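You operate a simulated robot arm through the tools that you are given. There is no shell and no other tool. Be economical: measure what you need, move in short steps, check, and stop when the job is done.

You run a simulated robot arm. Do the job below in one go: nothing can be reset, and whatever is moved stays where it is left.

TASK
Put things in order on the chair end of the table. At the end: the green bowl stands where the white paper roll stood; the green peg from the chair end of the table stands where the green bowl stood; the blue cold pack is on the brown flattened carton; the white paper roll stands where the blue cold pack stood; whatever was shut is shut again. Leave all else as you found it, and nothing knocked over.
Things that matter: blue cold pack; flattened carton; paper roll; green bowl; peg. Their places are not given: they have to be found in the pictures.

The check looks at the end state, three seconds after you hand in, the way a careful person would. Anything else that was tipped, shoved, dropped, spilled or broken makes it a failure.

THE ROBOT
A 7-joint arm with a two-finger parallel gripper, fixed in place. Base frame: the origin is at the foot of the arm, x ahead of it, y to its left, z up; the work surface is at about z = 0. Readings come in cm, degrees, newtons and seconds.
With the tool pointing down near the work surface it reaches from about 24 to 62 cm from the base axis. Its first joint turns from -66.0 to 66.0 degrees. Payload 2.6 kg.
Tool frame: the origin (TCP) lies between the finger pads and is the grasp point; the fingertips stand 3 cm ahead of it; z points along the fingers, y is the line along which they close. The gripper opens to 9.4 cm. The fingers are 2.8 cm wide and 1 cm thick; the gripper's body (5 by 9.6 cm) begins 5.5 cm behind the TCP.
Orientation is that of the tool frame in the base frame, as [roll, pitch, yaw] about the fixed x, y, z axes, in that order (R = Rz(yaw) Ry(pitch) Rx(roll)). With the fingers straight down and closing along the base's y, the tool's x points along the base's -x, its y along +y and its z along -z.

THE INTERFACE
- The arm moves only by the tool apply_moves. Its argument "series" is a list of rows, each a list of 7 numbers: the shift along the tool's x, y, z in units of 25 mm (1.0 is 25 mm), then the turn, a rotation vector about the tool's x, y, z in units of 6 degrees (1.0 is 6 degrees), then the finger opening in cm, from 0 to 9.4. In form: [[tx, ty, tz, ax, ay, az, claw], ...]. A call has 1 to 10 rows; each row shifts and turns the commanded pose from where the row before left it, along the tool's axes as they then stand. A call with a number of a shift or a turn outside -1 to 1 is refused whole. Rows are played at 5 a second. More than 5 cm and 8.6 degrees between two rows, or a gripper value outside its range, and nothing of the call is played. Where a pose cannot be reached the arm comes as near as it can. A force on the tool above 40 N (or 10 N above the force at the start of the call, whichever is more), or a blocked arm, ends the call early, and 0.2 s more pass. The fingers move at their own pace (about 7.2 cm/s each) and stop on an object; they squeeze with about 38 N. The grip force told is the motor's: it shows also when the fingers shut on nothing. Time passes only in rows, and 0.2 s behind the last, so rows that do not move let the fingers close. It gives the time, the measured TCP pose, the force on the tool (base axes), the opening and the grip force at its end, in the units of the frame above (readings bear some noise).
- Cameras (640 x 400 px; columns grow to the right, rows downward): "scene" is fixed at [4.3, 43.46, 56.9]; the picture's right is [-0.72, -0.69, 0.00], its down [-0.37, 0.38, -0.85] and it looks along [0.59, -0.61, -0.53] (base axes); focal length 359 px, centre (320, 200). "wrist" rides on the gripper at [7.6, 1.4, -10.3] in the tool frame; the picture's right is [-0.18, 0.98, 0.00], its down [-0.75, -0.14, -0.64] and it looks along [-0.63, -0.12, 0.77] (tool axes); focal length 243 px, centre (320, 200).
- get_image(camera): a new picture of that camera. It takes no simulated time.
- pixel_to_xyz(camera, pixels): for up to 12 pixels [column, row] of the newest picture of that camera ("zoom" is the newest enlarged one), the place [x, y, z] in the base frame of the surface seen there, good to about 0.3 cm. It takes no simulated time.
- inspect(camera, box): a new picture of the part [left, top, right, bottom] of that camera's present view, enlarged. It takes no simulated time.
- sign_off(): hands the job in; it is judged then, once.

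Work in short steps. Measure before you move; look again where a grasp or a placing could have gone wrong, and mend it. You have 80 turns and 38 pictures in all, those below and enlarged ones among them. Open the gripper and draw the arm clear of the work before you hand the job in, unless the task says otherwise; then end with one line.

The tools are called after ">>>" by a JSON object that holds its "op" and its "data". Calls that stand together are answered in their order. apply_moves: Moves the arm, as the interface text tells. Its arguments: {"type":"object","properties":{"series":{"type":"array","items":{"type":"array","items":{"type":"number"}}}},"required":["series"]} The other tools are called the same way: get_image (camera) takes a picture; pixel_to_xyz (camera, pixels) gives the place of the surface under pixels of a picture; inspect (camera, box) takes an enlarged picture of a part of a camera's view; sign_off () hands the job in.

At the start:

```text
time: 0.0
tool_pos: [35.9, 9.18, 25.66]
tool_rot: [179.9, 0.0, 180.0]
force: [0.7, 0.4, 0.2]
width: 9.41
grip_force: 0.0
```

scene: 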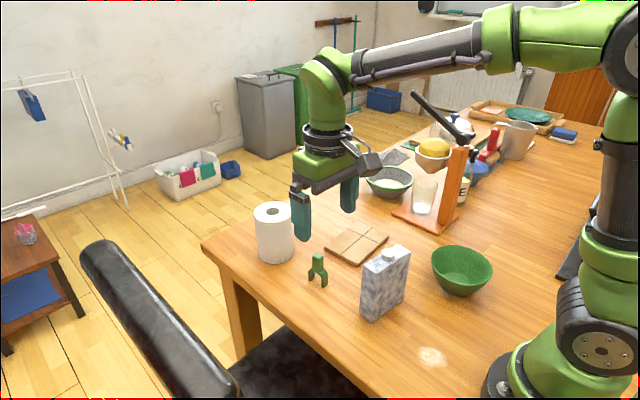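
wrist: 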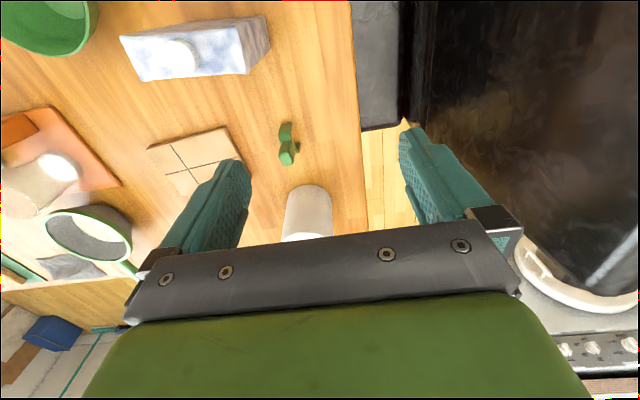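

The scene shows the roll at about (273,232), peg (318,270), carton (357,245), a marbled blue box (385,283) and the green bowl (461,270). I'll enlarge that area.

>>> {"op": "inspect", "data": {"camera": "scene", "box": [230, 180, 510, 355]}}

>>> {"op": "inspect", "data": {"camera": "scene", "box": [350, 80, 610, 242]}}

```text
2.29 times, centred on (370, 268) of scene
```

zoom: 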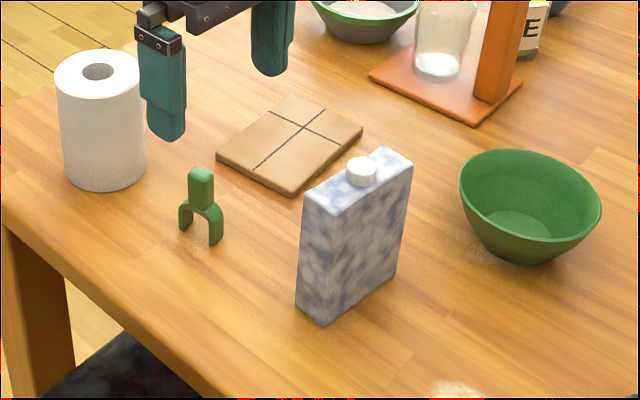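

```text
2.46 times, centred on (480, 161) of scene
```

zoom: 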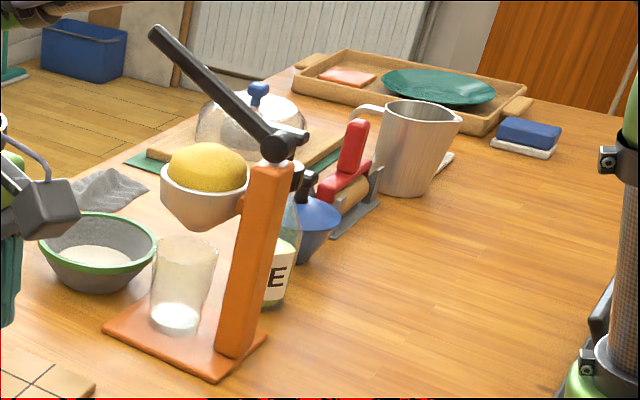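

The marbled box with the white cap is the cold pack; the peg is a two-legged clip standing on its legs. I'll measure everything.

>>> {"op": "pixel_to_xyz", "data": {"camera": "scene", "pixels": [[256, 213], [292, 213], [273, 223], [273, 204], [275, 261], [318, 255], [318, 262], [311, 279], [323, 285], [317, 268]]}}

>>> {"op": "pixel_to_xyz", "data": {"camera": "scene", "pixels": [[364, 268], [376, 279], [408, 251], [397, 246], [372, 320], [402, 301], [388, 253], [358, 224], [387, 238], [358, 264], [327, 249], [357, 243]]}}

>>> {"op": "pixel_to_xyz", "data": {"camera": "scene", "pixels": [[432, 262], [491, 272], [462, 247], [454, 280], [464, 294], [457, 276], [475, 281], [438, 255], [487, 260], [415, 215], [440, 160], [350, 190]]}}

```text
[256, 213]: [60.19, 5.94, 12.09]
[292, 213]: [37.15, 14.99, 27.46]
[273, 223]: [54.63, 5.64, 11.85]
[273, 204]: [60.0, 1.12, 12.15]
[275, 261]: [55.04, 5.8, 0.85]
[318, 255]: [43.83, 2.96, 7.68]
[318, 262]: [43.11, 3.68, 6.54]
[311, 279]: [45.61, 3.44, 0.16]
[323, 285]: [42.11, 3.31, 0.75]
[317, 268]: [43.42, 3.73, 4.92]
```

```text
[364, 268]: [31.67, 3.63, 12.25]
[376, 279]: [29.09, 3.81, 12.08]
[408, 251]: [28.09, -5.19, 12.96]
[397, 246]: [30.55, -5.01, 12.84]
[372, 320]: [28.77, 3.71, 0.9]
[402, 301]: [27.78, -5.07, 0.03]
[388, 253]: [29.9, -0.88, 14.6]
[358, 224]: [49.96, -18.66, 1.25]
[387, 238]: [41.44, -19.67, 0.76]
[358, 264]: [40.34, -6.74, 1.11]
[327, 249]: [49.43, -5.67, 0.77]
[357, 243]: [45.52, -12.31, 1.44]
```

```text
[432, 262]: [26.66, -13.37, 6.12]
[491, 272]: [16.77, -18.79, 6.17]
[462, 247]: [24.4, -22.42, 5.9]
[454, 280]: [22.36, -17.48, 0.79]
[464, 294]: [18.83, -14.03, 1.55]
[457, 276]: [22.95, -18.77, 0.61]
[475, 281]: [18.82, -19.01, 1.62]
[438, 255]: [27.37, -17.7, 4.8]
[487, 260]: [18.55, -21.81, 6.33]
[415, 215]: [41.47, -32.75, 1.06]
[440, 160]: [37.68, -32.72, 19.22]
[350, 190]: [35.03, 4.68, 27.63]
```

Layout: roll centre ≈(57.3,3.3), radius 4, height 12; peg ≈(43.9,3.3); pack ≈(29.9,-0.7), thin along x, long axis yawed about -6°; carton centre ≈(45.3,-12.7); bowl ≈(21,-17). I'll measure the press lever for obstacles and refine the bowl.

>>> {"op": "pixel_to_xyz", "data": {"camera": "scene", "pixels": [[414, 95], [438, 115], [462, 137], [433, 150], [395, 213], [424, 195], [390, 180], [368, 182], [412, 182], [390, 170], [466, 150], [388, 195]]}}

>>> {"op": "pixel_to_xyz", "data": {"camera": "scene", "pixels": [[433, 258], [445, 249], [455, 246], [470, 247], [480, 252], [488, 260], [491, 267], [487, 276], [475, 282], [460, 282], [445, 276], [436, 268]]}}

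```text
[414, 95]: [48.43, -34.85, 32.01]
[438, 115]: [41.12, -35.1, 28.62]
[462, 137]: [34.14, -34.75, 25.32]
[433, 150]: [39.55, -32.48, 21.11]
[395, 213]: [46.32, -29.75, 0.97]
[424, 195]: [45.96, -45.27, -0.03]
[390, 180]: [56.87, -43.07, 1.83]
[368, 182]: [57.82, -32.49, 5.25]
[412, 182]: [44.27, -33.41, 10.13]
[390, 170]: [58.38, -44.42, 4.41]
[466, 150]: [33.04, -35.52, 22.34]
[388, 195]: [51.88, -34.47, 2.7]
```

```text
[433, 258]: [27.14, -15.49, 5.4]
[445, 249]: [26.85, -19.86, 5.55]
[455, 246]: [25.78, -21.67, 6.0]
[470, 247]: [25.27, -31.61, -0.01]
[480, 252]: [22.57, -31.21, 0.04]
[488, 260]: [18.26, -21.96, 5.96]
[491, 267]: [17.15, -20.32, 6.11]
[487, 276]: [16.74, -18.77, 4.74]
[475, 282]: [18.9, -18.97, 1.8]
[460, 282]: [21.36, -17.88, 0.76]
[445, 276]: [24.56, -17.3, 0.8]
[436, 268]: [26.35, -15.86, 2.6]
```

The press lever is at y≈-35, clear of the carton work. I move above the pack at this height, then turn the tool about 96° so the fingers close along x.

>>> {"op": "apply_moves", "data": {"series": [[0.6, -0.99, 0, 0, 0, 0, 9.4], [0.6, -0.99, 0, 0, 0, 0, 9.4], [0.6, -0.99, 0, 0, 0, 0, 9.4], [0.6, -0.99, 0, 0, 0, 0, 9.4], [0, 0, 0, 0, 0, 1, 9.4], [0, 0, 0, 0, 0, 1, 9.4], [0, 0, 0, 0, 0, 1, 9.4], [0, 0, 0, 0, 0, 1, 9.4], [0, 0, 0, 0, 0, 1, 9.4], [0, 0, 0, 0, 0, 1, 9.4]]}}

>>> {"op": "apply_moves", "data": {"series": [[0, 0, 0, 0, 0, 1, 9.4], [0, 0, 0, 0, 0, 1, 9.4], [0, 0, 0, 0, 0, 1, 9.4], [0, 0, 0, 0, 0, 1, 9.4], [0, 0, 0, 0, 0, 1, 9.4], [0, 0, 0, 0, 0, 1, 9.4], [0, 0, 0, 0, 0, 1, 9.4], [0, 0, 0, 0, 0, 1, 9.4], [0, 0, 0, 0, 0, 1, 9.4], [0, 0, 0, 0, 0, 1, 9.4]]}}

>>> {"op": "get_image", "data": {"camera": "wrist"}}

```text
time: 2.2
tool_pos: [29.94, -0.85, 25.65]
tool_rot: [180.0, -0.1, 144.0]
force: [0.7, -0.2, -0.2]
width: 9.41
grip_force: 0.0
```

```text
time: 4.4
tool_pos: [30.04, -0.78, 25.64]
tool_rot: [-180.0, 0.0, 83.9]
force: [-0.1, -0.4, -0.4]
width: 9.38
grip_force: 0.1
```

```text
33 pictures are left
```

wrist: 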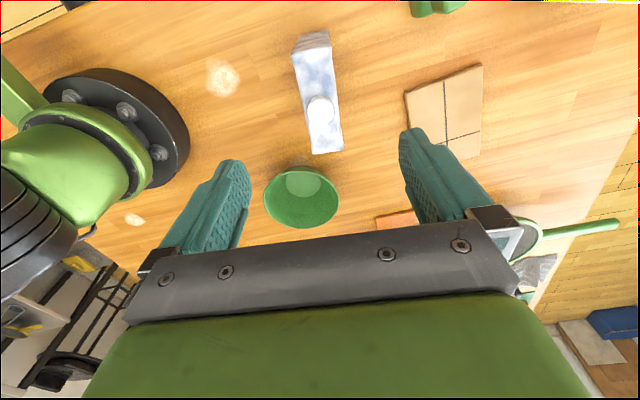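

The wrist view shows the pack (top from about (293,55) to (343,150)), carton and bowl clearly. I'll measure them from above.

>>> {"op": "pixel_to_xyz", "data": {"camera": "wrist", "pixels": [[295, 57], [327, 51], [314, 152], [341, 149], [319, 110], [305, 90], [334, 90], [408, 96], [480, 68], [479, 155], [470, 153], [445, 110]]}}

>>> {"op": "pixel_to_xyz", "data": {"camera": "wrist", "pixels": [[265, 195], [338, 195], [301, 226], [300, 167], [275, 176], [328, 177], [275, 218], [328, 217], [303, 185], [317, 166], [223, 77], [134, 220]]}}

```text
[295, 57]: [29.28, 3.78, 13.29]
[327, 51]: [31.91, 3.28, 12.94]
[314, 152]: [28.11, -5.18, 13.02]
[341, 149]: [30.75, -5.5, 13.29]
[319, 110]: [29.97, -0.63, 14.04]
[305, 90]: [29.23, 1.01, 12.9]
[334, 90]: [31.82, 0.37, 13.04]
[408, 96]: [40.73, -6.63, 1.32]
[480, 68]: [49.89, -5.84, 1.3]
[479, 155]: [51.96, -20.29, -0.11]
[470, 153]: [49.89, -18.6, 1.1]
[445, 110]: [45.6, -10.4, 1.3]
```

```text
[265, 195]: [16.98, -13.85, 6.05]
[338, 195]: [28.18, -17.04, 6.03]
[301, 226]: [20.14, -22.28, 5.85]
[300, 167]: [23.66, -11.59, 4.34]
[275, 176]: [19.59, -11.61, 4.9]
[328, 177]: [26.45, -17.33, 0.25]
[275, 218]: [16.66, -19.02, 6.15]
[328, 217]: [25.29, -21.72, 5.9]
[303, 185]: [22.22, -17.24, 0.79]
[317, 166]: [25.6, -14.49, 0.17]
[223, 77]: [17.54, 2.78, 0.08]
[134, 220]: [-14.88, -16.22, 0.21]
```

Pack centre is ≈(30.0,-0.9), top z 13, yaw 82.6°; bowl centre ≈(22.2,-16.5), R≈6. I lower to z≈10.8 around the pack and close.

>>> {"op": "apply_moves", "data": {"series": [[0, 0, 0.99, 0, 0, 0.2, 9.4], [0, 0, 0.99, 0, 0, 0, 9.4], [0, 0, 0.99, 0, 0, 0, 9.4], [0, 0, 0.99, 0, 0, 0, 9.4], [0, 0, 0.99, 0, 0, 0, 9.4], [0, 0, 0.99, 0, 0, 0, 9.4], [0, 0, 0, 0, 0, 0, 2], [0, 0, 0, 0, 0, 0, 2], [0, 0, 0, 0, 0, 0, 2], [0, 0, 0, 0, 0, 0, 2]]}}

```text
time: 6.6
tool_pos: [30.01, -0.68, 10.74]
tool_rot: [-179.9, 0.0, 82.7]
force: [0.9, 1.2, 0.6]
width: 4.04
grip_force: 38.1
```

The fingers stopped at 4.0 cm with full grip. I lift 2.5 cm and look.

>>> {"op": "apply_moves", "data": {"series": [[0, 0, -0.5, 0, 0, 0, 2], [0, 0, -0.5, 0, 0, 0, 2], [0, 0, 0, 0, 0, 0, 2]]}}

>>> {"op": "inspect", "data": {"camera": "scene", "box": [230, 160, 510, 335]}}

```text
time: 7.4
tool_pos: [29.99, -0.72, 13.31]
tool_rot: [-180.0, 0.0, 82.7]
force: [-0.1, -0.4, -2.8]
width: 4.0
grip_force: 38.1
```

```text
2.29 times, centred on (370, 248) of scene
```

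zoom: 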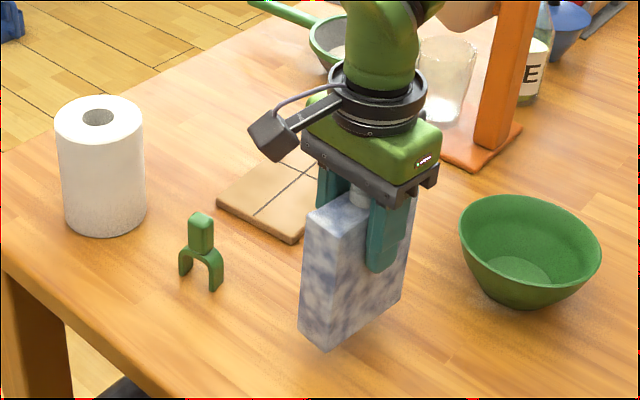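

The pack hangs upright in the grip. I raise it 5 cm, carry it over the carton centre (45.4,-12.7) and turn it to match the carton.

>>> {"op": "apply_moves", "data": {"series": [[0, 0, -1, 0, 0, 0, 2], [0, 0, -1, 0, 0, 0, 2], [-0.493, 0.837, 0, 0, 0, 0, 2], [-0.493, 0.837, 0, 0, 0, 0, 2], [-0.493, 0.837, 0, 0, 0, 0, 2], [-0.493, 0.837, 0, 0, 0, 0, 2], [-0.493, 0.837, 0, 0, 0, 0, 2], [-0.493, 0.837, 0, 0, 0, 0, 2], [-0.493, 0.837, 0, 0, 0, 0, 2], [-0.493, 0.837, 0, 0, 0, 0, 2]]}}

>>> {"op": "apply_moves", "data": {"series": [[0, 0, 0, 0, 0, -0.7, 2], [0, 0, 0, 0, 0, -0.7, 2], [0, 0, 0.8, 0, 0, 0, 2], [0, 0, 0, 0, 0, 0, 2]]}}

>>> {"op": "inspect", "data": {"camera": "scene", "box": [230, 130, 510, 305]}}

```text
time: 9.6
tool_pos: [45.22, -12.66, 18.26]
tool_rot: [-180.0, -0.1, 82.9]
force: [0.0, -1.2, -3.1]
width: 4.02
grip_force: 38.2
```

```text
time: 10.6
tool_pos: [45.35, -12.52, 16.28]
tool_rot: [179.8, 0.0, 91.2]
force: [0.4, -0.5, -2.9]
width: 4.03
grip_force: 37.9
```

```text
2.29 times, centred on (370, 218) of scene
```

zoom: 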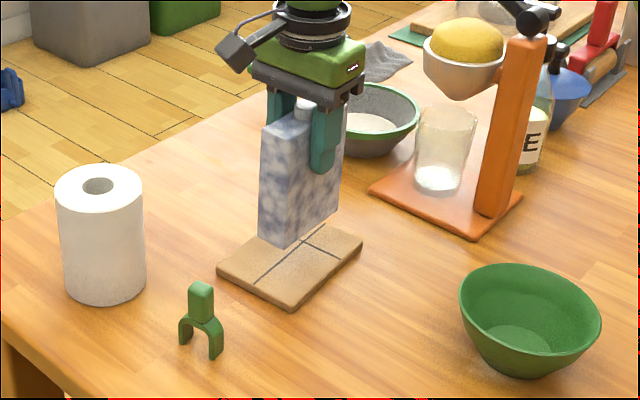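

The pack hangs over the carton, bottom at about z 5.5 against a top of about 1.3. I lower it 4 cm gently.

>>> {"op": "apply_moves", "data": {"series": [[0, 0, 0.5, 0, 0, 0, 2], [0, 0, 0.5, 0, 0, 0, 2], [0, 0, 0.4, 0, 0, 0, 2], [0, 0, 0.16, 0, 0, 0, 2], [0, 0, 0, 0, 0, 0, 2]]}}

```text
time: 11.8
tool_pos: [45.2, -12.63, 12.38]
tool_rot: [179.9, 0.0, 91.2]
force: [0.2, -0.1, -3.6]
width: 4.0
grip_force: 38.2
```

Bottom now ≈1.65. I creep down and watch the force.

>>> {"op": "apply_moves", "data": {"series": [[0, 0, 0.06, 0, 0, 0, 2], [0, 0, 0.06, 0, 0, 0, 2], [0, 0, 0, 0, 0, 0, 2]]}}

```text
time: 12.6
tool_pos: [45.32, -12.61, 12.04]
tool_rot: [180.0, 0.1, 91.3]
force: [0.2, 0.2, -3.1]
width: 4.01
grip_force: 38.2
```

>>> {"op": "apply_moves", "data": {"series": [[0, 0, 0.06, 0, 0, 0, 2], [0, 0, 0.04, 0, 0, 0, 2], [0, 0, 0, 0, 0, 0, 2]]}}

```text
time: 13.4
tool_pos: [45.28, -12.64, 11.89]
tool_rot: [179.9, 0.0, 91.2]
force: [-4.5, 1.0, 14.6]
width: 4.0
grip_force: 37.6
```

Contact shows as an upward force of 14.6 N. I ease off slightly, open the fingers and rise straight up.

>>> {"op": "apply_moves", "data": {"series": [[0, 0, -0.03, 0, 0, 0, 2], [0, 0, 0, 0, 0, 0, 5], [0, 0, 0, 0, 0, 0, 7], [0, 0, 0, 0, 0, 0, 7], [0, 0, -0.5, 0, 0, 0, 7], [0, 0, -1, 0, 0, 0, 7], [0, 0, -1, 0, 0, 0, 7], [0, 0, -1, 0, 0, 0, 7], [0, 0, -1, 0, 0, 0, 7]]}}

>>> {"op": "get_image", "data": {"camera": "scene"}}

```text
time: 15.4
tool_pos: [45.31, -12.54, 23.09]
tool_rot: [-180.0, 0.0, 91.3]
force: [-1.4, -0.3, 0.1]
width: 7.0
grip_force: 0.0
```

```text
30 pictures are left
```

scene: 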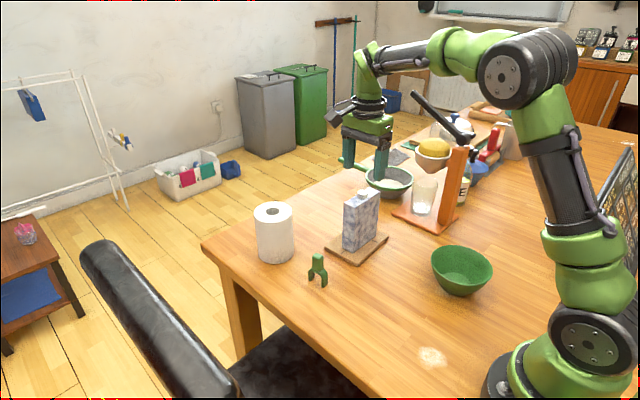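

The pack stands on the carton. I go above the roll at (57.3,3.3) and look from the wrist to centre on it.

>>> {"op": "apply_moves", "data": {"series": [[0.886, 0.706, 0, 0, 0, 0, 9.4], [0.886, 0.706, 0, 0, 0, 0, 9.4], [0.886, 0.706, 0, 0, 0, 0, 9.4], [0.886, 0.706, 0, 0, 0, 0, 9.4], [0.886, 0.706, 0, 0, 0, 0, 9.4], [0.886, 0.706, 0, 0, 0, 0, 9.4], [0.886, 0.706, 0, 0, 0, 0, 9.4], [0, 0, 0, 0, 0, 0, 9.4]]}}

>>> {"op": "get_image", "data": {"camera": "wrist"}}

```text
time: 17.2
tool_pos: [57.28, 3.21, 23.02]
tool_rot: [-180.0, 0.0, 91.3]
force: [0.3, 0.2, 0.9]
width: 9.4
grip_force: 0.0
```

```text
29 pictures are left
```

wrist: 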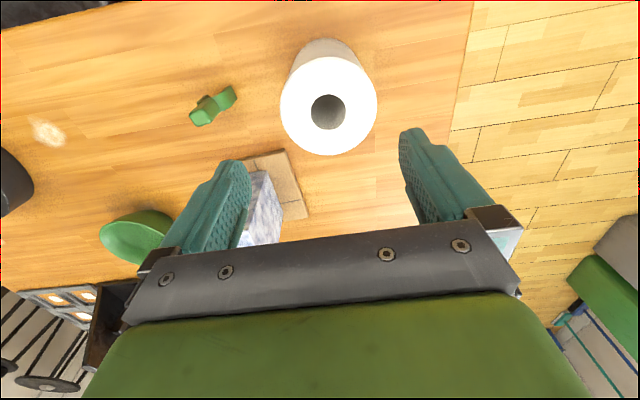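

The roll's top circle is centred near (328,106). I measure points on its rim, and the peg around (213,105).

>>> {"op": "pixel_to_xyz", "data": {"camera": "wrist", "pixels": [[282, 105], [375, 105], [328, 154], [328, 59], [294, 140], [362, 140], [295, 72], [362, 72], [200, 115], [225, 98], [213, 105]]}}

```text
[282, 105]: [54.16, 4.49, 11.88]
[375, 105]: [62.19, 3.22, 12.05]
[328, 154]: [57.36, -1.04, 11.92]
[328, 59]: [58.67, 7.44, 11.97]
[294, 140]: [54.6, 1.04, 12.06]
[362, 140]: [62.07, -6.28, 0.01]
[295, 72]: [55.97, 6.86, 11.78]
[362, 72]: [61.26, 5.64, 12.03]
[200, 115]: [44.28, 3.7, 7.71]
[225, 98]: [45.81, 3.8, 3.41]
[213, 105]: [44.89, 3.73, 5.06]
```

Fitting gives roll centre (58.0,3.2), R≈4.15. I shift over it, descend to z≈16 (tips just above its top) and recheck.

>>> {"op": "apply_moves", "data": {"series": [[0, 0.29, 0, 0, 0, 0, 9.4], [0, 0, 0.9, 0, 0, 0, 9.4], [0, 0, 0.9, 0, 0, 0, 9.4], [0, 0, 0.9, 0, 0, 0, 9.4], [0, 0, 0, 0, 0, 0, 9.4]]}}

>>> {"op": "get_image", "data": {"camera": "wrist"}}

```text
time: 18.4
tool_pos: [58.0, 3.13, 16.3]
tool_rot: [-180.0, 0.1, 91.3]
force: [-0.3, -0.8, 0.1]
width: 9.4
grip_force: 0.0
```

```text
28 pictures are left
```

wrist: 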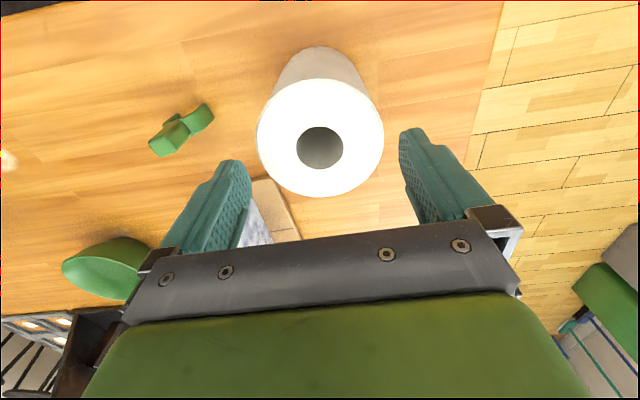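

The roll (centre about (320,138)) is midway between the fingertips. I descend to z≈9 and close.

>>> {"op": "apply_moves", "data": {"series": [[0, 0, 0.5, 0, 0, 0, 9.4], [0, 0, 0.5, 0, 0, 0, 9.4], [0, 0, 0.6, 0, 0, 0, 9.4], [0, 0, 0.7, 0, 0, 0, 9.4], [0, 0, 0.6, 0, 0, 0, 9.4], [0, 0, 0, 0, 0, 0, 7], [0, 0, 0, 0, 0, 0, 7], [0, 0, 0, 0, 0, 0, 7]]}}

```text
time: 20.2
tool_pos: [58.05, 3.12, 8.89]
tool_rot: [-180.0, 0.0, 91.2]
force: [-0.8, -0.7, 2.5]
width: 8.68
grip_force: 38.2
```

The roll is gripped (8.7 cm wide). I lift it 11 cm, over peg height, and carry it towards (30.0,-0.9).

>>> {"op": "apply_moves", "data": {"series": [[0, 0, -0.4, 0, 0, 0, 7], [0, 0, -1, 0, 0, 0, 7], [0, 0, -1, 0, 0, 0, 7], [0, 0, -1, 0, 0, 0, 7], [0, 0, -1, 0, 0, 0, 7], [0, 0, 0, 0, 0, 0, 7]]}}

>>> {"op": "inspect", "data": {"camera": "scene", "box": [200, 100, 520, 300]}}

```text
time: 21.6
tool_pos: [57.99, 3.09, 20.06]
tool_rot: [180.0, -0.1, 91.1]
force: [1.2, -0.3, -0.8]
width: 7.96
grip_force: 38.0
```

```text
2.00 times, centred on (360, 200) of scene
```

zoom: 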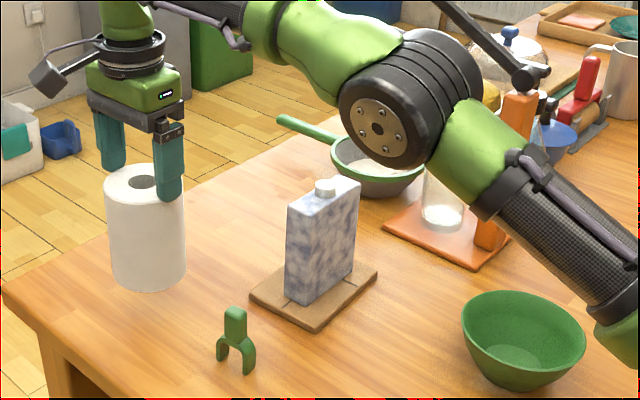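

The roll seems to have slipped lower in the fingers (width went 8.7 → 8.0). I measure where it is.

>>> {"op": "pixel_to_xyz", "data": {"camera": "zoom", "pixels": [[120, 180], [145, 200], [145, 250], [145, 287], [170, 280], [120, 275], [168, 190], [142, 182]]}}

>>> {"op": "get_image", "data": {"camera": "wrist"}}

```text
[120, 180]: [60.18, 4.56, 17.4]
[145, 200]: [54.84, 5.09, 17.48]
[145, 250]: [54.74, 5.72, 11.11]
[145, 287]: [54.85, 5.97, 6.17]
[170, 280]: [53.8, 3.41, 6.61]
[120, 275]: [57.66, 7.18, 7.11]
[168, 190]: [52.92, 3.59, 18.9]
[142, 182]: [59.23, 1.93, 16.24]
```

```text
26 pictures are left
```

wrist: 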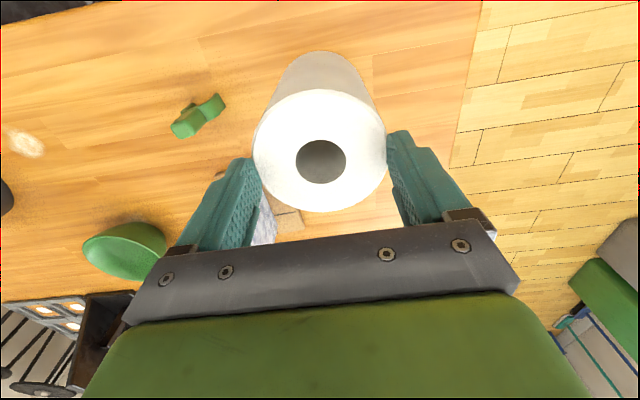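

The roll slid down about 5.5 cm in the fingers and is held by its top edge. Before lowering I measure its rim from the wrist view.

>>> {"op": "pixel_to_xyz", "data": {"camera": "wrist", "pixels": [[256, 150], [384, 150], [320, 210], [320, 92], [275, 190], [365, 190], [275, 108], [365, 108], [250, 175], [240, 162], [395, 134], [408, 132]]}}

```text
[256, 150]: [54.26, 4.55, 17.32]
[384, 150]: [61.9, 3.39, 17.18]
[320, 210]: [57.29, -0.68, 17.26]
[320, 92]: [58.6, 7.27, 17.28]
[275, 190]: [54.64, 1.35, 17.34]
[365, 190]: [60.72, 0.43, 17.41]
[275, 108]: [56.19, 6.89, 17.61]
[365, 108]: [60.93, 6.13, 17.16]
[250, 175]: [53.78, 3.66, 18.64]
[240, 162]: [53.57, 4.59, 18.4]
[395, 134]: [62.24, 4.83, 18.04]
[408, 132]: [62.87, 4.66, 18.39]
```

The roll is still centred at (58.0,3.3), top at z 17.3, bottom at about 5.3. I lower it 5 cm to set it back and regrip deeper.

>>> {"op": "apply_moves", "data": {"series": [[0, 0, 0.5, 0, 0, 0, 7], [0, 0, 0.5, 0, 0, 0, 7], [0, 0, 0.5, 0, 0, 0, 7], [0, 0, 0.4, 0, 0, 0, 7], [0, 0, 0, 0, 0, 0, 7]]}}

>>> {"op": "get_image", "data": {"camera": "wrist"}}

>>> {"op": "pixel_to_xyz", "data": {"camera": "wrist", "pixels": [[256, 150], [384, 150], [320, 205], [320, 96], [365, 185], [275, 185]]}}

```text
time: 22.8
tool_pos: [58.13, 3.13, 15.39]
tool_rot: [180.0, 0.0, 91.2]
force: [0.5, 0.3, -1.0]
width: 7.93
grip_force: 38.3
```

```text
25 pictures are left
```

wrist: 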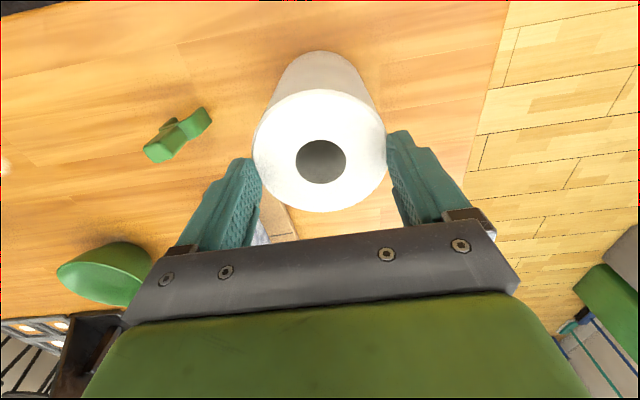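

```text
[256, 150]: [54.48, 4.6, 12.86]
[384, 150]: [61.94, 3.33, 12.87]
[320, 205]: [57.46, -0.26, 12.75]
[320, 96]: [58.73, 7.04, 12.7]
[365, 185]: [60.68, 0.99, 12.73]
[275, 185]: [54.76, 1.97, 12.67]
```

It held steady; its top is at 12.75, so 0.7 cm remains. I lower to contact.

>>> {"op": "apply_moves", "data": {"series": [[0, 0, 0.16, 0, 0, 0, 7], [0, 0, 0.08, 0, 0, 0, 7], [0, 0, 0, 0, 0, 0, 7]]}}

```text
time: 23.6
tool_pos: [58.01, 3.2, 14.8]
tool_rot: [-179.9, 0.0, 91.2]
force: [-0.4, 1.3, -1.0]
width: 7.95
grip_force: 38.5
```

>>> {"op": "apply_moves", "data": {"series": [[0, 0, 0.06, 0, 0, 0, 7], [0, 0, 0.04, 0, 0, 0, 7], [0, 0, 0, 0, 0, 0, 7]]}}

```text
time: 24.4
tool_pos: [58.02, 3.07, 14.77]
tool_rot: [179.7, 0.0, 91.3]
force: [-7.4, -3.3, 20.3]
width: 7.92
grip_force: 38.2
```

Contact at about 20 N. I open, descend to z≈9, close with a lower width command and give it more time.

>>> {"op": "apply_moves", "data": {"series": [[0, 0, -0.04, 0, 0, 0, 7], [0, 0, 0, 0, 0, 0, 9.4], [0, 0, 0, 0, 0, 0, 9.4], [0, 0, 0.5, 0, 0, 0, 9.4], [0, 0, 0.5, 0, 0, 0, 9.4], [0, 0, 0.6, 0, 0, 0, 9.4], [0, 0, 0.6, 0, 0, 0, 9.4], [0, 0, 0.2, 0, 0, 0, 9.4]]}}

>>> {"op": "apply_moves", "data": {"series": [[0, 0, 0, 0, 0, 0, 6], [0, 0, 0, 0, 0, 0, 5], [0, 0, 0, 0, 0, 0, 5], [0, 0, 0, 0, 0, 0, 5], [0, 0, 0, 0, 0, 0, 5], [0, 0, 0, 0, 0, 0, 5]]}}

>>> {"op": "get_image", "data": {"camera": "wrist"}}

```text
time: 26.2
tool_pos: [57.97, 3.15, 8.69]
tool_rot: [179.9, 0.0, 91.2]
force: [0.2, -0.2, 0.8]
width: 9.4
grip_force: 0.0
```

```text
time: 27.6
tool_pos: [57.8, 3.22, 8.75]
tool_rot: [180.0, -0.1, 91.2]
force: [0.0, -0.8, 0.6]
width: 8.35
grip_force: 38.0
```

```text
24 pictures are left
```

wrist: 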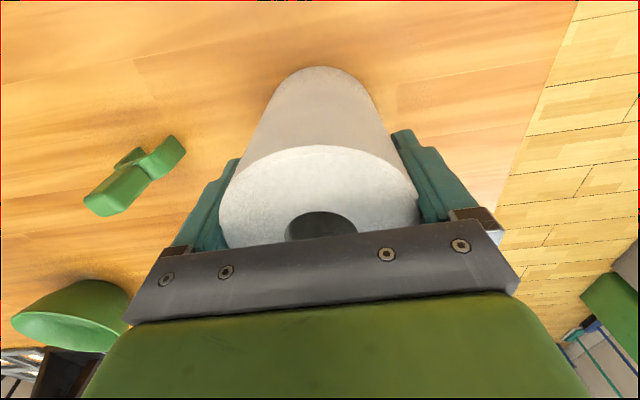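

Gripped at 8.35 cm. I lift slowly by 3 cm and check for slip.

>>> {"op": "apply_moves", "data": {"series": [[0, 0, -0.2, 0, 0, 0, 5], [0, 0, -0.3, 0, 0, 0, 5], [0, 0, -0.3, 0, 0, 0, 5], [0, 0, -0.4, 0, 0, 0, 5], [0, 0, 0, 0, 0, 0, 5]]}}

>>> {"op": "get_image", "data": {"camera": "wrist"}}

>>> {"op": "pixel_to_xyz", "data": {"camera": "wrist", "pixels": [[320, 160], [320, 180], [265, 190], [265, 170], [370, 170], [395, 195], [320, 100], [320, 75], [285, 90], [365, 100]]}}

```text
time: 28.8
tool_pos: [58.0, 3.1, 11.52]
tool_rot: [-180.0, 0.0, 91.2]
force: [0.2, 0.3, -1.0]
width: 8.38
grip_force: 38.1
```

```text
23 pictures are left
```

wrist: 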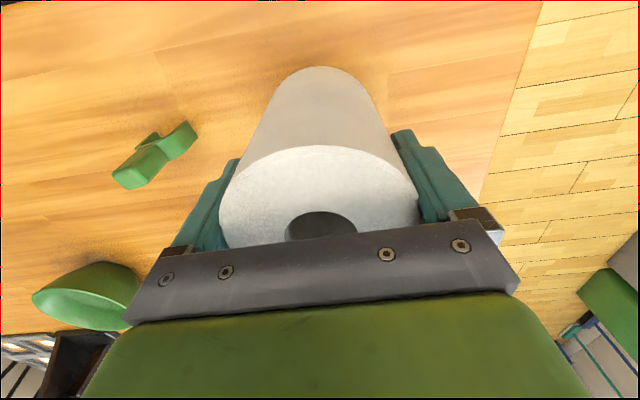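

```text
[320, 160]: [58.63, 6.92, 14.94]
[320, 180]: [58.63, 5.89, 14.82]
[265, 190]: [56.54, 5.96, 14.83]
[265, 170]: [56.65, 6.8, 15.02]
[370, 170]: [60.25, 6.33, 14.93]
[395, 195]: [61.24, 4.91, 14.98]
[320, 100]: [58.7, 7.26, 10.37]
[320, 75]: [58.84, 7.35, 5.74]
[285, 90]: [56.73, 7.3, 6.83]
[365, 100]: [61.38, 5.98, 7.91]
```

No slip: the image is unchanged and the top is level at 14.9. I continue lifting at a gentle pace.

>>> {"op": "apply_moves", "data": {"series": [[0, 0, -0.4, 0, 0, 0, 5], [0, 0, -0.4, 0, 0, 0, 5], [0, 0, -0.4, 0, 0, 0, 5], [0, 0, -0.4, 0, 0, 0, 5], [0, 0, -0.4, 0, 0, 0, 5], [0, 0, -0.4, 0, 0, 0, 5], [0, 0, -0.4, 0, 0, 0, 5], [0, 0, -0.3, 0, 0, 0, 5]]}}

>>> {"op": "apply_moves", "data": {"series": [[-0.05, -0.4, 0, 0, 0, 0, 5], [-0.09, -0.7, 0, 0, 0, 0, 5], [-0.09, -0.7, 0, 0, 0, 0, 5], [-0.09, -0.7, 0, 0, 0, 0, 5], [-0.09, -0.7, 0, 0, 0, 0, 5], [-0.09, -0.7, 0, 0, 0, 0, 5], [-0.09, -0.7, 0, 0, 0, 0, 5], [-0.09, -0.7, 0, 0, 0, 0, 5], [-0.05, -0.4, 0, 0, 0, 0, 5], [0, 0, 0, 0, 0, 0, 5]]}}

```text
time: 30.6
tool_pos: [58.03, 3.23, 19.53]
tool_rot: [-180.0, 0.0, 91.2]
force: [-0.4, -0.1, -1.2]
width: 8.35
grip_force: 37.8
```

```text
time: 32.8
tool_pos: [43.85, 1.02, 19.49]
tool_rot: [180.0, 0.0, 91.2]
force: [-0.1, 0.0, -2.2]
width: 8.36
grip_force: 38.3
```

Grip width is stable. I carry on to (30.0,-0.9).

>>> {"op": "apply_moves", "data": {"series": [[-0.05, -0.4, 0, 0, 0, 0, 5], [-0.08, -0.68, 0, 0, 0, 0, 5], [-0.08, -0.68, 0, 0, 0, 0, 5], [-0.08, -0.68, 0, 0, 0, 0, 5], [-0.08, -0.68, 0, 0, 0, 0, 5], [-0.08, -0.68, 0, 0, 0, 0, 5], [-0.08, -0.68, 0, 0, 0, 0, 5], [-0.08, -0.68, 0, 0, 0, 0, 5], [-0.04, -0.39, 0, 0, 0, 0, 5], [0, 0, 0, 0, 0, 0, 5]]}}

>>> {"op": "apply_moves", "data": {"series": [[0, 0, 0.5, 0, 0, 0, 5], [0, 0, 0.5, 0, 0, 0, 5], [0, 0, 0.5, 0, 0, 0, 5], [0, 0, 0.5, 0, 0, 0, 5], [0, 0, 0.5, 0, 0, 0, 5], [0, 0, 0.5, 0, 0, 0, 5], [0, 0, 0.5, 0, 0, 0, 5], [0, 0, 0.4, 0, 0, 0, 5], [0, 0, 0, 0, 0, 0, 5]]}}

>>> {"op": "inspect", "data": {"camera": "scene", "box": [230, 160, 510, 335]}}

```text
time: 35.0
tool_pos: [29.77, -0.92, 19.35]
tool_rot: [-180.0, 0.0, 91.2]
force: [0.0, -0.3, -0.8]
width: 8.35
grip_force: 37.8
```

```text
time: 37.0
tool_pos: [29.97, -0.96, 9.56]
tool_rot: [-180.0, 0.0, 91.2]
force: [-0.1, 0.2, -0.9]
width: 8.38
grip_force: 38.4
```

```text
2.29 times, centred on (370, 248) of scene
```

zoom: 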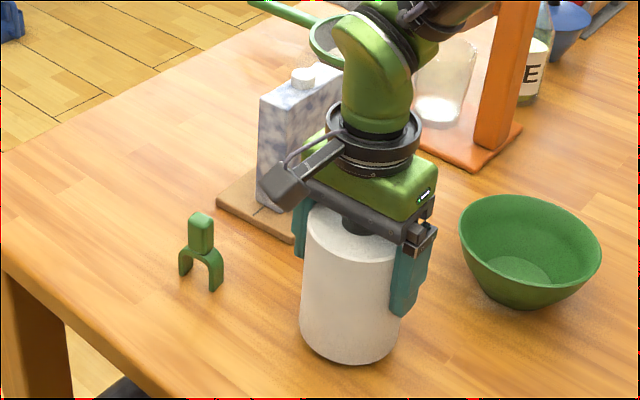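

The roll hangs upright about 0.8 cm above the pack's old spot. I creep down to contact.

>>> {"op": "apply_moves", "data": {"series": [[0, 0, 0.16, 0, 0, 0, 5], [0, 0, 0.1, 0, 0, 0, 5], [0, 0, 0.04, 0, 0, 0, 5], [0, 0, 0, 0, 0, 0, 5]]}}

```text
time: 38.0
tool_pos: [29.84, -0.89, 8.86]
tool_rot: [180.0, 0.0, 91.2]
force: [0.5, 0.1, -1.2]
width: 8.36
grip_force: 38.2
```

>>> {"op": "apply_moves", "data": {"series": [[0, 0, 0.06, 0, 0, 0, 5], [0, 0, 0.03, 0, 0, 0, 5], [0, 0, 0, 0, 0, 0, 5]]}}

```text
time: 38.8
tool_pos: [29.87, -0.9, 8.58]
tool_rot: [180.0, 0.0, 91.3]
force: [-1.2, 0.3, 3.2]
width: 8.33
grip_force: 37.8
```

Light contact. I release and rise straight up.

>>> {"op": "apply_moves", "data": {"series": [[0, 0, 0, 0, 0, 0, 9.4], [0, 0, 0, 0, 0, 0, 9.4], [0, 0, 0, 0, 0, 0, 9.4], [0, 0, -0.4, 0, 0, 0, 9.4], [0, 0, -0.8, 0, 0, 0, 9.4], [0, 0, -0.9, 0, 0, 0, 9.4], [0, 0, -1, 0, 0, 0, 9.4], [0, 0, -1, 0, 0, 0, 9.4], [0, 0, -1, 0, 0, 0, 9.4]]}}

>>> {"op": "get_image", "data": {"camera": "wrist"}}

```text
time: 40.8
tool_pos: [30.03, -0.9, 21.41]
tool_rot: [180.0, -0.1, 91.1]
force: [0.7, 0.1, -0.2]
width: 9.38
grip_force: 0.0
```

```text
21 pictures are left
```

wrist: 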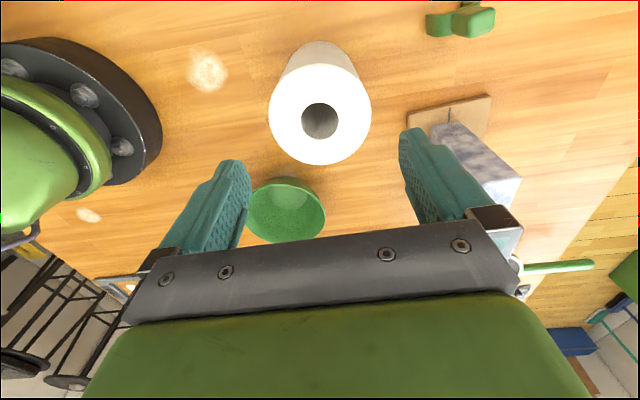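

The roll stands at the pack's old place. Next the bowl: I plan to grip its -y rim with the tool leaning outward along the wall, so I turn the tool back to yaw 180.

>>> {"op": "apply_moves", "data": {"series": [[0, 0, 0, 0, 0, -1, 9.4], [0, 0, 0, 0, 0, -1, 9.4], [0, 0, 0, 0, 0, -1, 9.4], [0, 0, 0, 0, 0, -1, 9.4], [0, 0, 0, 0, 0, -1, 9.4], [0, 0, 0, 0, 0, -1, 9.4], [0, 0, 0, 0, 0, -1, 9.4], [0, 0, 0, 0, 0, -1, 9.4], [0, 0, 0, 0, 0, -1, 9.4], [0, 0, 0, 0, 0, -1, 9.4]]}}

>>> {"op": "apply_moves", "data": {"series": [[0, 0, 0, 0, 0, -1, 5], [0, 0, 0, 0, 0, -1, 5], [0, 0, 0, 0, 0, -1, 5], [0, 0, 0, 0, 0, -1, 5], [0, 0, 0, 0, 0, -0.8, 5], [0, 0, 0, 0, 0, 0, 5]]}}

>>> {"op": "inspect", "data": {"camera": "scene", "box": [410, 225, 514, 290]}}

```text
time: 43.0
tool_pos: [30.03, -0.96, 21.42]
tool_rot: [-180.0, 0.0, 151.4]
force: [0.0, -0.2, -0.1]
width: 9.41
grip_force: 0.0
```

```text
time: 44.4
tool_pos: [30.02, -0.86, 21.42]
tool_rot: [-180.0, 0.0, -179.9]
force: [-0.6, -0.5, 0.4]
width: 5.01
grip_force: 0.1
```

```text
6.15 times, centred on (462, 258) of scene
```

zoom: 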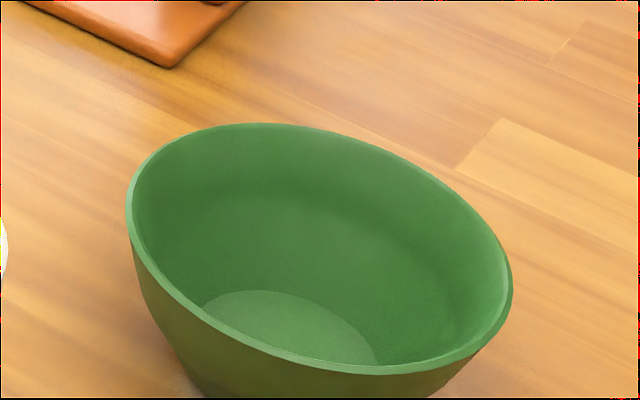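

I sample the inner wall profile and rim to get its slope.

>>> {"op": "pixel_to_xyz", "data": {"camera": "zoom", "pixels": [[300, 129], [302, 145], [305, 165], [308, 185], [310, 205], [310, 235], [305, 265], [295, 290], [290, 320], [345, 371], [131, 200], [508, 280]]}}

```text
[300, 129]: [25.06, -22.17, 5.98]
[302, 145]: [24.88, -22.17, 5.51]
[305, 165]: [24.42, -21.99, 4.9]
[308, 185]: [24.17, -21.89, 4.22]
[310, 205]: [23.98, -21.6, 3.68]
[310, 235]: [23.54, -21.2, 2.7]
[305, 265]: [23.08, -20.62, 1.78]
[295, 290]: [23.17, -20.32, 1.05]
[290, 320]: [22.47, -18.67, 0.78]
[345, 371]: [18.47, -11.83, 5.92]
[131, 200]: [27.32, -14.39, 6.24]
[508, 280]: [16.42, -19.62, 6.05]
```

The wall slopes about 22°; bowl centre ≈(22.0,-16.7). I move to a start point 16 cm back along the tilted approach, (22,-28.4,20.3), then tilt 22° about tool x.

>>> {"op": "apply_moves", "data": {"series": [[0.32, -1, 0.04, 0, 0, 0, 4], [0.32, -1, 0.04, 0, 0, 0, 4], [0.32, -1, 0.04, 0, 0, 0, 4], [0.32, -1, 0.04, 0, 0, 0, 4], [0.32, -1, 0.04, 0, 0, 0, 4], [0.32, -1, 0.04, 0, 0, 0, 4], [0.32, -1, 0.04, 0, 0, 0, 4], [0.32, -1, 0.04, 0, 0, 0, 4], [0.32, -1, 0.04, 0, 0, 0, 4], [0.32, -1, 0.04, 0, 0, 0, 4]]}}

>>> {"op": "apply_moves", "data": {"series": [[0, -1, 0.04, 0, 0, 0, 4], [0, 0, 0, -0.92, 0, 0, 4], [0, 0, 0, -0.92, 0, 0, 4], [0, 0, 0, -0.92, 0, 0, 4], [0, 0, 0, -0.92, 0, 0, 4], [0, 0, 0, 0, 0, 0, 4]]}}

>>> {"op": "get_image", "data": {"camera": "scene"}}

```text
time: 46.6
tool_pos: [22.21, -25.89, 20.45]
tool_rot: [180.0, 0.0, -180.0]
force: [0.8, 0.0, 0.5]
width: 4.01
grip_force: 0.1
```

```text
time: 48.0
tool_pos: [22.09, -28.31, 20.33]
tool_rot: [157.9, 0.0, 180.0]
force: [0.1, -0.6, -0.1]
width: 3.98
grip_force: 0.1
```

```text
19 pictures are left
```

scene: 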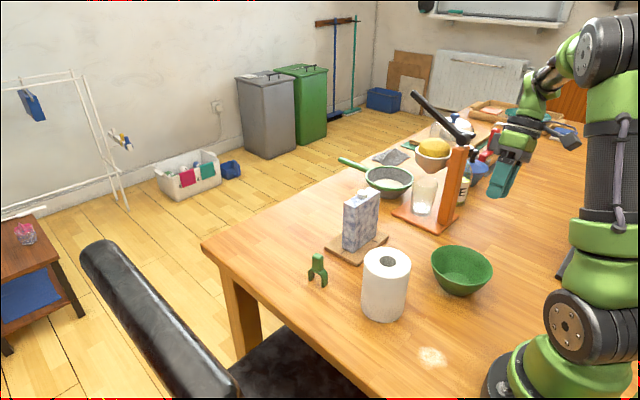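

The tool leans as planned. I advance 10 cm along the tool axis and look from the wrist.

>>> {"op": "apply_moves", "data": {"series": [[0.03, 0, 0.8, 0, 0, 0, 4], [0, 0, 0.8, 0, 0, 0, 4], [0, 0, 0.8, 0, 0, 0, 4], [0, 0, 0.8, 0, 0, 0, 4], [0, 0, 0.8, 0, 0, 0, 4], [0, 0, 0, 0, 0, 0, 4]]}}

>>> {"op": "get_image", "data": {"camera": "wrist"}}

>>> {"op": "inspect", "data": {"camera": "scene", "box": [400, 170, 560, 300]}}

```text
time: 49.4
tool_pos: [21.88, -24.55, 11.01]
tool_rot: [157.9, 0.0, -180.0]
force: [-0.3, 0.7, 0.0]
width: 3.97
grip_force: 0.0
```

```text
18 pictures are left
```

wrist: 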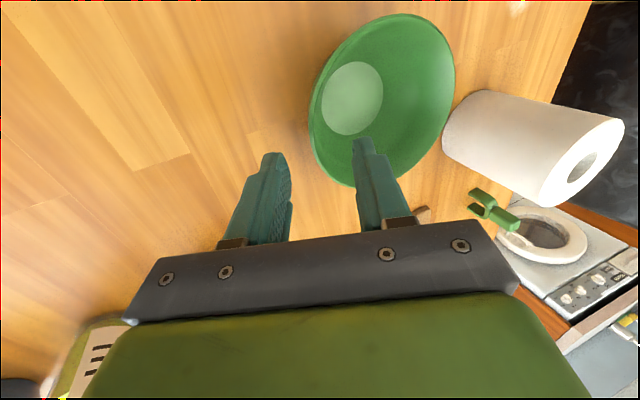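

```text
3.08 times, centred on (480, 235) of scene
```

zoom: 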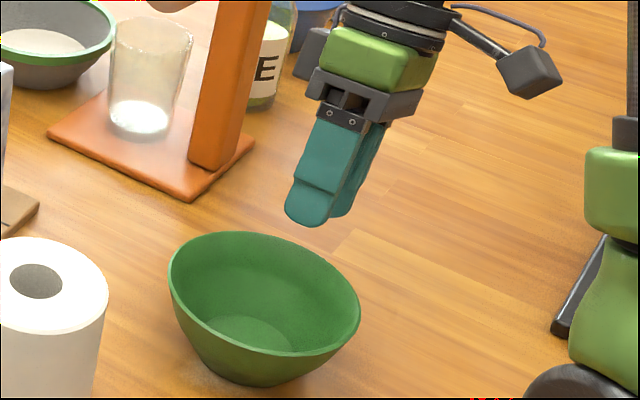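

I measure the rim in this wrist view to line up the fingers with its -y point.

>>> {"op": "pixel_to_xyz", "data": {"camera": "wrist", "pixels": [[311, 125], [320, 90], [340, 50], [400, 16], [440, 40], [453, 75], [446, 120], [425, 155], [345, 183], [322, 160], [313, 142], [350, 100]]}}

```text
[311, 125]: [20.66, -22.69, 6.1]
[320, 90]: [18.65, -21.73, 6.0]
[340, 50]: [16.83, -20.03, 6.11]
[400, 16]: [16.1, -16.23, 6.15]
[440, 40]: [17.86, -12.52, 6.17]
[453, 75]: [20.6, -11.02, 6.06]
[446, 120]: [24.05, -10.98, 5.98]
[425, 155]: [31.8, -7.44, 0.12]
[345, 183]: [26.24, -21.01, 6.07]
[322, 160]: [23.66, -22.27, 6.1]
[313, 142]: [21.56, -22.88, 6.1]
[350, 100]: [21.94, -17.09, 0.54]
```

Fitted centre is (22.15,-16.85), R≈6.05, rim z 6.1. I advance 6 cm along the wall with one finger on each side, then close gently.

>>> {"op": "apply_moves", "data": {"series": [[-0.1, -0.06, 0.4, 0, 0, 0, 4], [0, 0, 0.5, 0, 0, 0, 4], [0, 0, 0.5, 0, 0, 0, 4], [0, 0, 0.5, 0, 0, 0, 4], [0, 0, 0.5, 0, 0, 0, 4], [0, 0, 0, 0, 0, 0, 4]]}}

>>> {"op": "inspect", "data": {"camera": "scene", "box": [400, 170, 560, 300]}}

```text
time: 50.8
tool_pos: [22.1, -22.54, 5.51]
tool_rot: [157.9, 0.0, 179.9]
force: [0.0, -0.1, 0.3]
width: 4.01
grip_force: 0.2
```

```text
3.08 times, centred on (480, 235) of scene
```

zoom: 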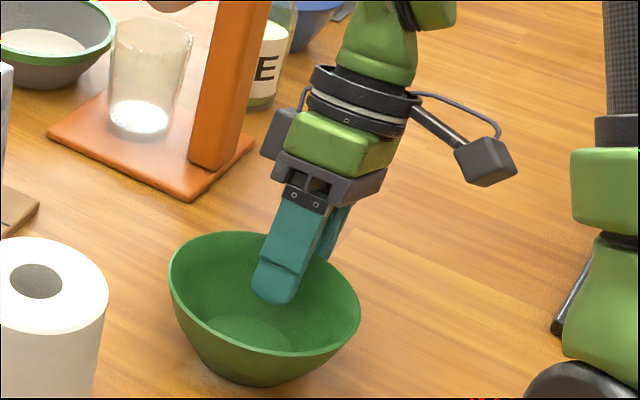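

The wall is between the fingers with no contact force. I close.

>>> {"op": "apply_moves", "data": {"series": [[0, 0, 0, 0, 0, 0, 2.5], [0, 0, 0, 0, 0, 0, 1.5], [0, 0, 0, 0, 0, 0, 0.8], [0, 0, 0, 0, 0, 0, 0], [0, 0, 0, 0, 0, 0, 0], [0, 0, 0, 0, 0, 0, 0]]}}

>>> {"op": "inspect", "data": {"camera": "scene", "box": [400, 170, 560, 300]}}

```text
time: 52.2
tool_pos: [22.13, -22.59, 5.4]
tool_rot: [157.7, 0.0, -179.9]
force: [-0.3, 5.1, 13.8]
width: 0.92
grip_force: 37.9
```

```text
3.08 times, centred on (480, 235) of scene
```

zoom: 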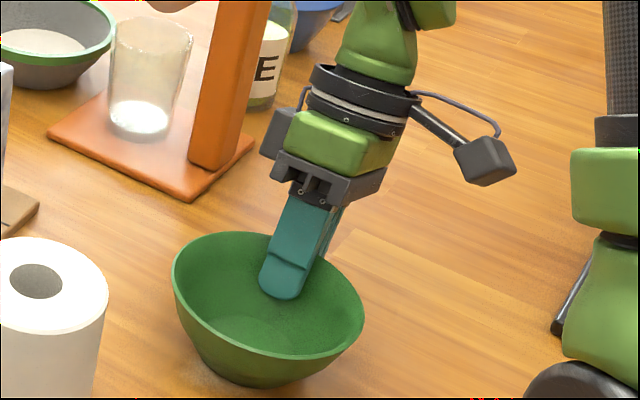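

Gripped at 0.9 cm wall. I lift 2.5 cm vertically (in tool axes +0.376 y, -0.927 z) and check level.

>>> {"op": "apply_moves", "data": {"series": [[0, 0.1, -0.25, 0, 0, 0, 0], [0, 0.138, -0.34, 0, 0, 0, 0], [0, 0.138, -0.34, 0, 0, 0, 0], [0, 0, 0, 0, 0, 0, 0]]}}

>>> {"op": "inspect", "data": {"camera": "scene", "box": [400, 170, 560, 300]}}

>>> {"op": "pixel_to_xyz", "data": {"camera": "zoom", "pixels": [[178, 245], [200, 218], [230, 209], [358, 280], [350, 310], [300, 342], [240, 320], [190, 285]]}}

```text
time: 53.2
tool_pos: [22.05, -22.45, 8.0]
tool_rot: [157.9, 0.0, -180.0]
force: [-0.3, -0.4, -1.1]
width: 0.72
grip_force: 37.6
```

```text
3.08 times, centred on (480, 235) of scene
```

zoom: 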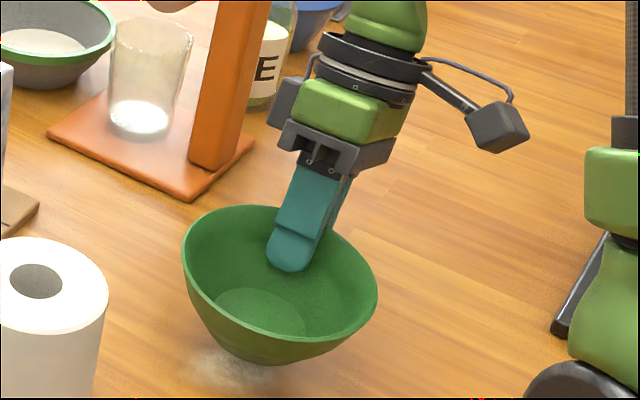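

```text
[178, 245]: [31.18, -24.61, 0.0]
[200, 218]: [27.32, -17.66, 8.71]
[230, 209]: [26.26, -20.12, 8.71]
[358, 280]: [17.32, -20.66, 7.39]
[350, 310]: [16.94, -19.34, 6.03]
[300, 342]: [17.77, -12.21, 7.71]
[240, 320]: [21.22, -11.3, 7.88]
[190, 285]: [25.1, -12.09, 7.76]
```

The bowl hangs with about 5° sag on its +y side. I lift about 15 cm more, then tilt the tool 5° to level it.

>>> {"op": "apply_moves", "data": {"series": [[0, 0.2, -0.49, 0, 0, 0, 0], [0, 0.29, -0.72, 0, 0, 0, 0], [0, 0.29, -0.72, 0, 0, 0, 0], [0, 0.29, -0.72, 0, 0, 0, 0], [0, 0.29, -0.72, 0, 0, 0, 0], [0, 0.29, -0.72, 0, 0, 0, 0], [0, 0.29, -0.72, 0, 0, 0, 0], [0, 0.29, -0.72, 0, 0, 0, 0], [0, 0, 0, -0.9, 0, 0, 0], [0, 0, 0, 0, 0, 0, 0]]}}

>>> {"op": "get_image", "data": {"camera": "scene"}}

```text
time: 55.4
tool_pos: [22.24, -22.57, 22.85]
tool_rot: [152.5, 0.0, 180.0]
force: [0.7, 0.6, -2.2]
width: 0.7
grip_force: 37.9
```

```text
13 pictures are left
```

scene: 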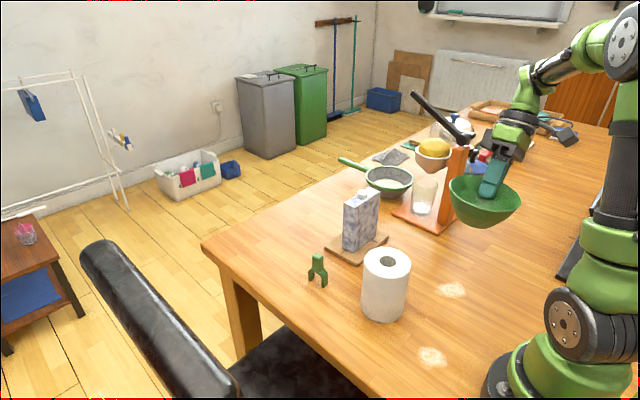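

The bowl is now level with its bottom near z 17.5, above the pack's 15.8. I carry it first towards +y, away from the press, then out along x.

>>> {"op": "apply_moves", "data": {"series": [[-0.15, 0.31, 0.162, 0, 0, 0, 0], [-0.3, 0.621, 0.324, 0, 0, 0, 0], [-0.3, 0.621, 0.324, 0, 0, 0, 0], [-0.3, 0.621, 0.324, 0, 0, 0, 0], [-0.3, 0.621, 0.324, 0, 0, 0, 0], [-0.3, 0.621, 0.324, 0, 0, 0, 0], [-0.3, 0.621, 0.324, 0, 0, 0, 0], [-0.3, 0.621, 0.324, 0, 0, 0, 0], [-0.15, 0.31, 0.162, 0, 0, 0, 0], [0, 0, 0, 0, 0, 0, 0]]}}

>>> {"op": "apply_moves", "data": {"series": [[-0.4, 0.07, 0.037, 0, 0, 0, 0], [-0.745, 0.135, 0.0704, 0, 0, 0, 0], [-0.745, 0.135, 0.0704, 0, 0, 0, 0], [-0.745, 0.135, 0.0704, 0, 0, 0, 0], [-0.745, 0.135, 0.0704, 0, 0, 0, 0], [-0.745, 0.135, 0.0704, 0, 0, 0, 0], [-0.745, 0.135, 0.0704, 0, 0, 0, 0], [-0.745, 0.135, 0.0704, 0, 0, 0, 0], [-0.4, 0.07, 0.037, 0, 0, 0, 0], [0, 0, 0, 0, 0, 0, 0]]}}

```text
time: 57.6
tool_pos: [28.16, -8.64, 22.92]
tool_rot: [152.4, -0.1, 180.0]
force: [-0.2, 0.3, -0.6]
width: 0.73
grip_force: 38.0
```

```text
time: 59.8
tool_pos: [43.26, -5.59, 22.9]
tool_rot: [152.5, 0.0, 180.0]
force: [0.3, 0.6, -1.4]
width: 0.75
grip_force: 37.7
```

Still held at 0.7 cm. Second half of the carry, to TCP (58.0,-2.5).

>>> {"op": "apply_moves", "data": {"series": [[-0.4, 0.07, 0.037, 0, 0, 0, 0], [-0.73, 0.138, 0.072, 0, 0, 0, 0], [-0.73, 0.138, 0.072, 0, 0, 0, 0], [-0.73, 0.138, 0.072, 0, 0, 0, 0], [-0.73, 0.138, 0.072, 0, 0, 0, 0], [-0.73, 0.138, 0.072, 0, 0, 0, 0], [-0.73, 0.138, 0.072, 0, 0, 0, 0], [-0.73, 0.138, 0.072, 0, 0, 0, 0], [-0.4, 0.07, 0.037, 0, 0, 0, 0], [0, 0, 0, 0, 0, 0, 0]]}}

>>> {"op": "get_image", "data": {"camera": "wrist"}}

```text
time: 62.0
tool_pos: [57.88, -2.17, 22.81]
tool_rot: [152.5, -0.1, -179.9]
force: [0.7, 0.2, -1.6]
width: 0.71
grip_force: 38.3
```

```text
12 pictures are left
```

wrist: 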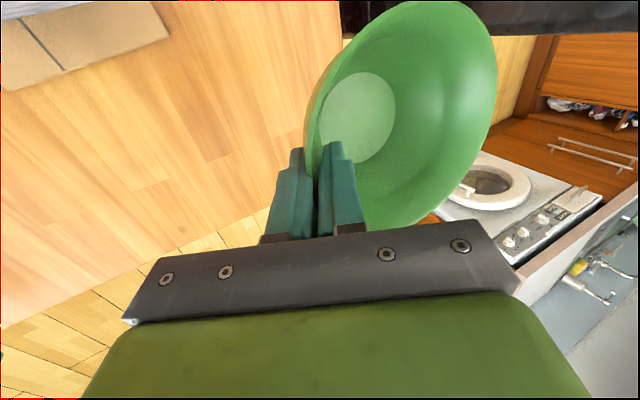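

I measure the rim to find the bowl's centre and level in the hand.

>>> {"op": "pixel_to_xyz", "data": {"camera": "wrist", "pixels": [[311, 100], [330, 62], [360, 28], [410, 6], [470, 15], [493, 50], [490, 110], [465, 160], [430, 200], [400, 222], [360, 115]]}}

```text
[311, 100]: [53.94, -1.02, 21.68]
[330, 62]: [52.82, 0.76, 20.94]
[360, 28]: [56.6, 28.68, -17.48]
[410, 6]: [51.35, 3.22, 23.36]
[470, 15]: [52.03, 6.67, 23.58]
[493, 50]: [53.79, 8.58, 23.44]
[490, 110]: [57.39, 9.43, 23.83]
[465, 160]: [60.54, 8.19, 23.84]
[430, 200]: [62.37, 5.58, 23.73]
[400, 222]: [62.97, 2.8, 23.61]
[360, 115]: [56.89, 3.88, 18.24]
```

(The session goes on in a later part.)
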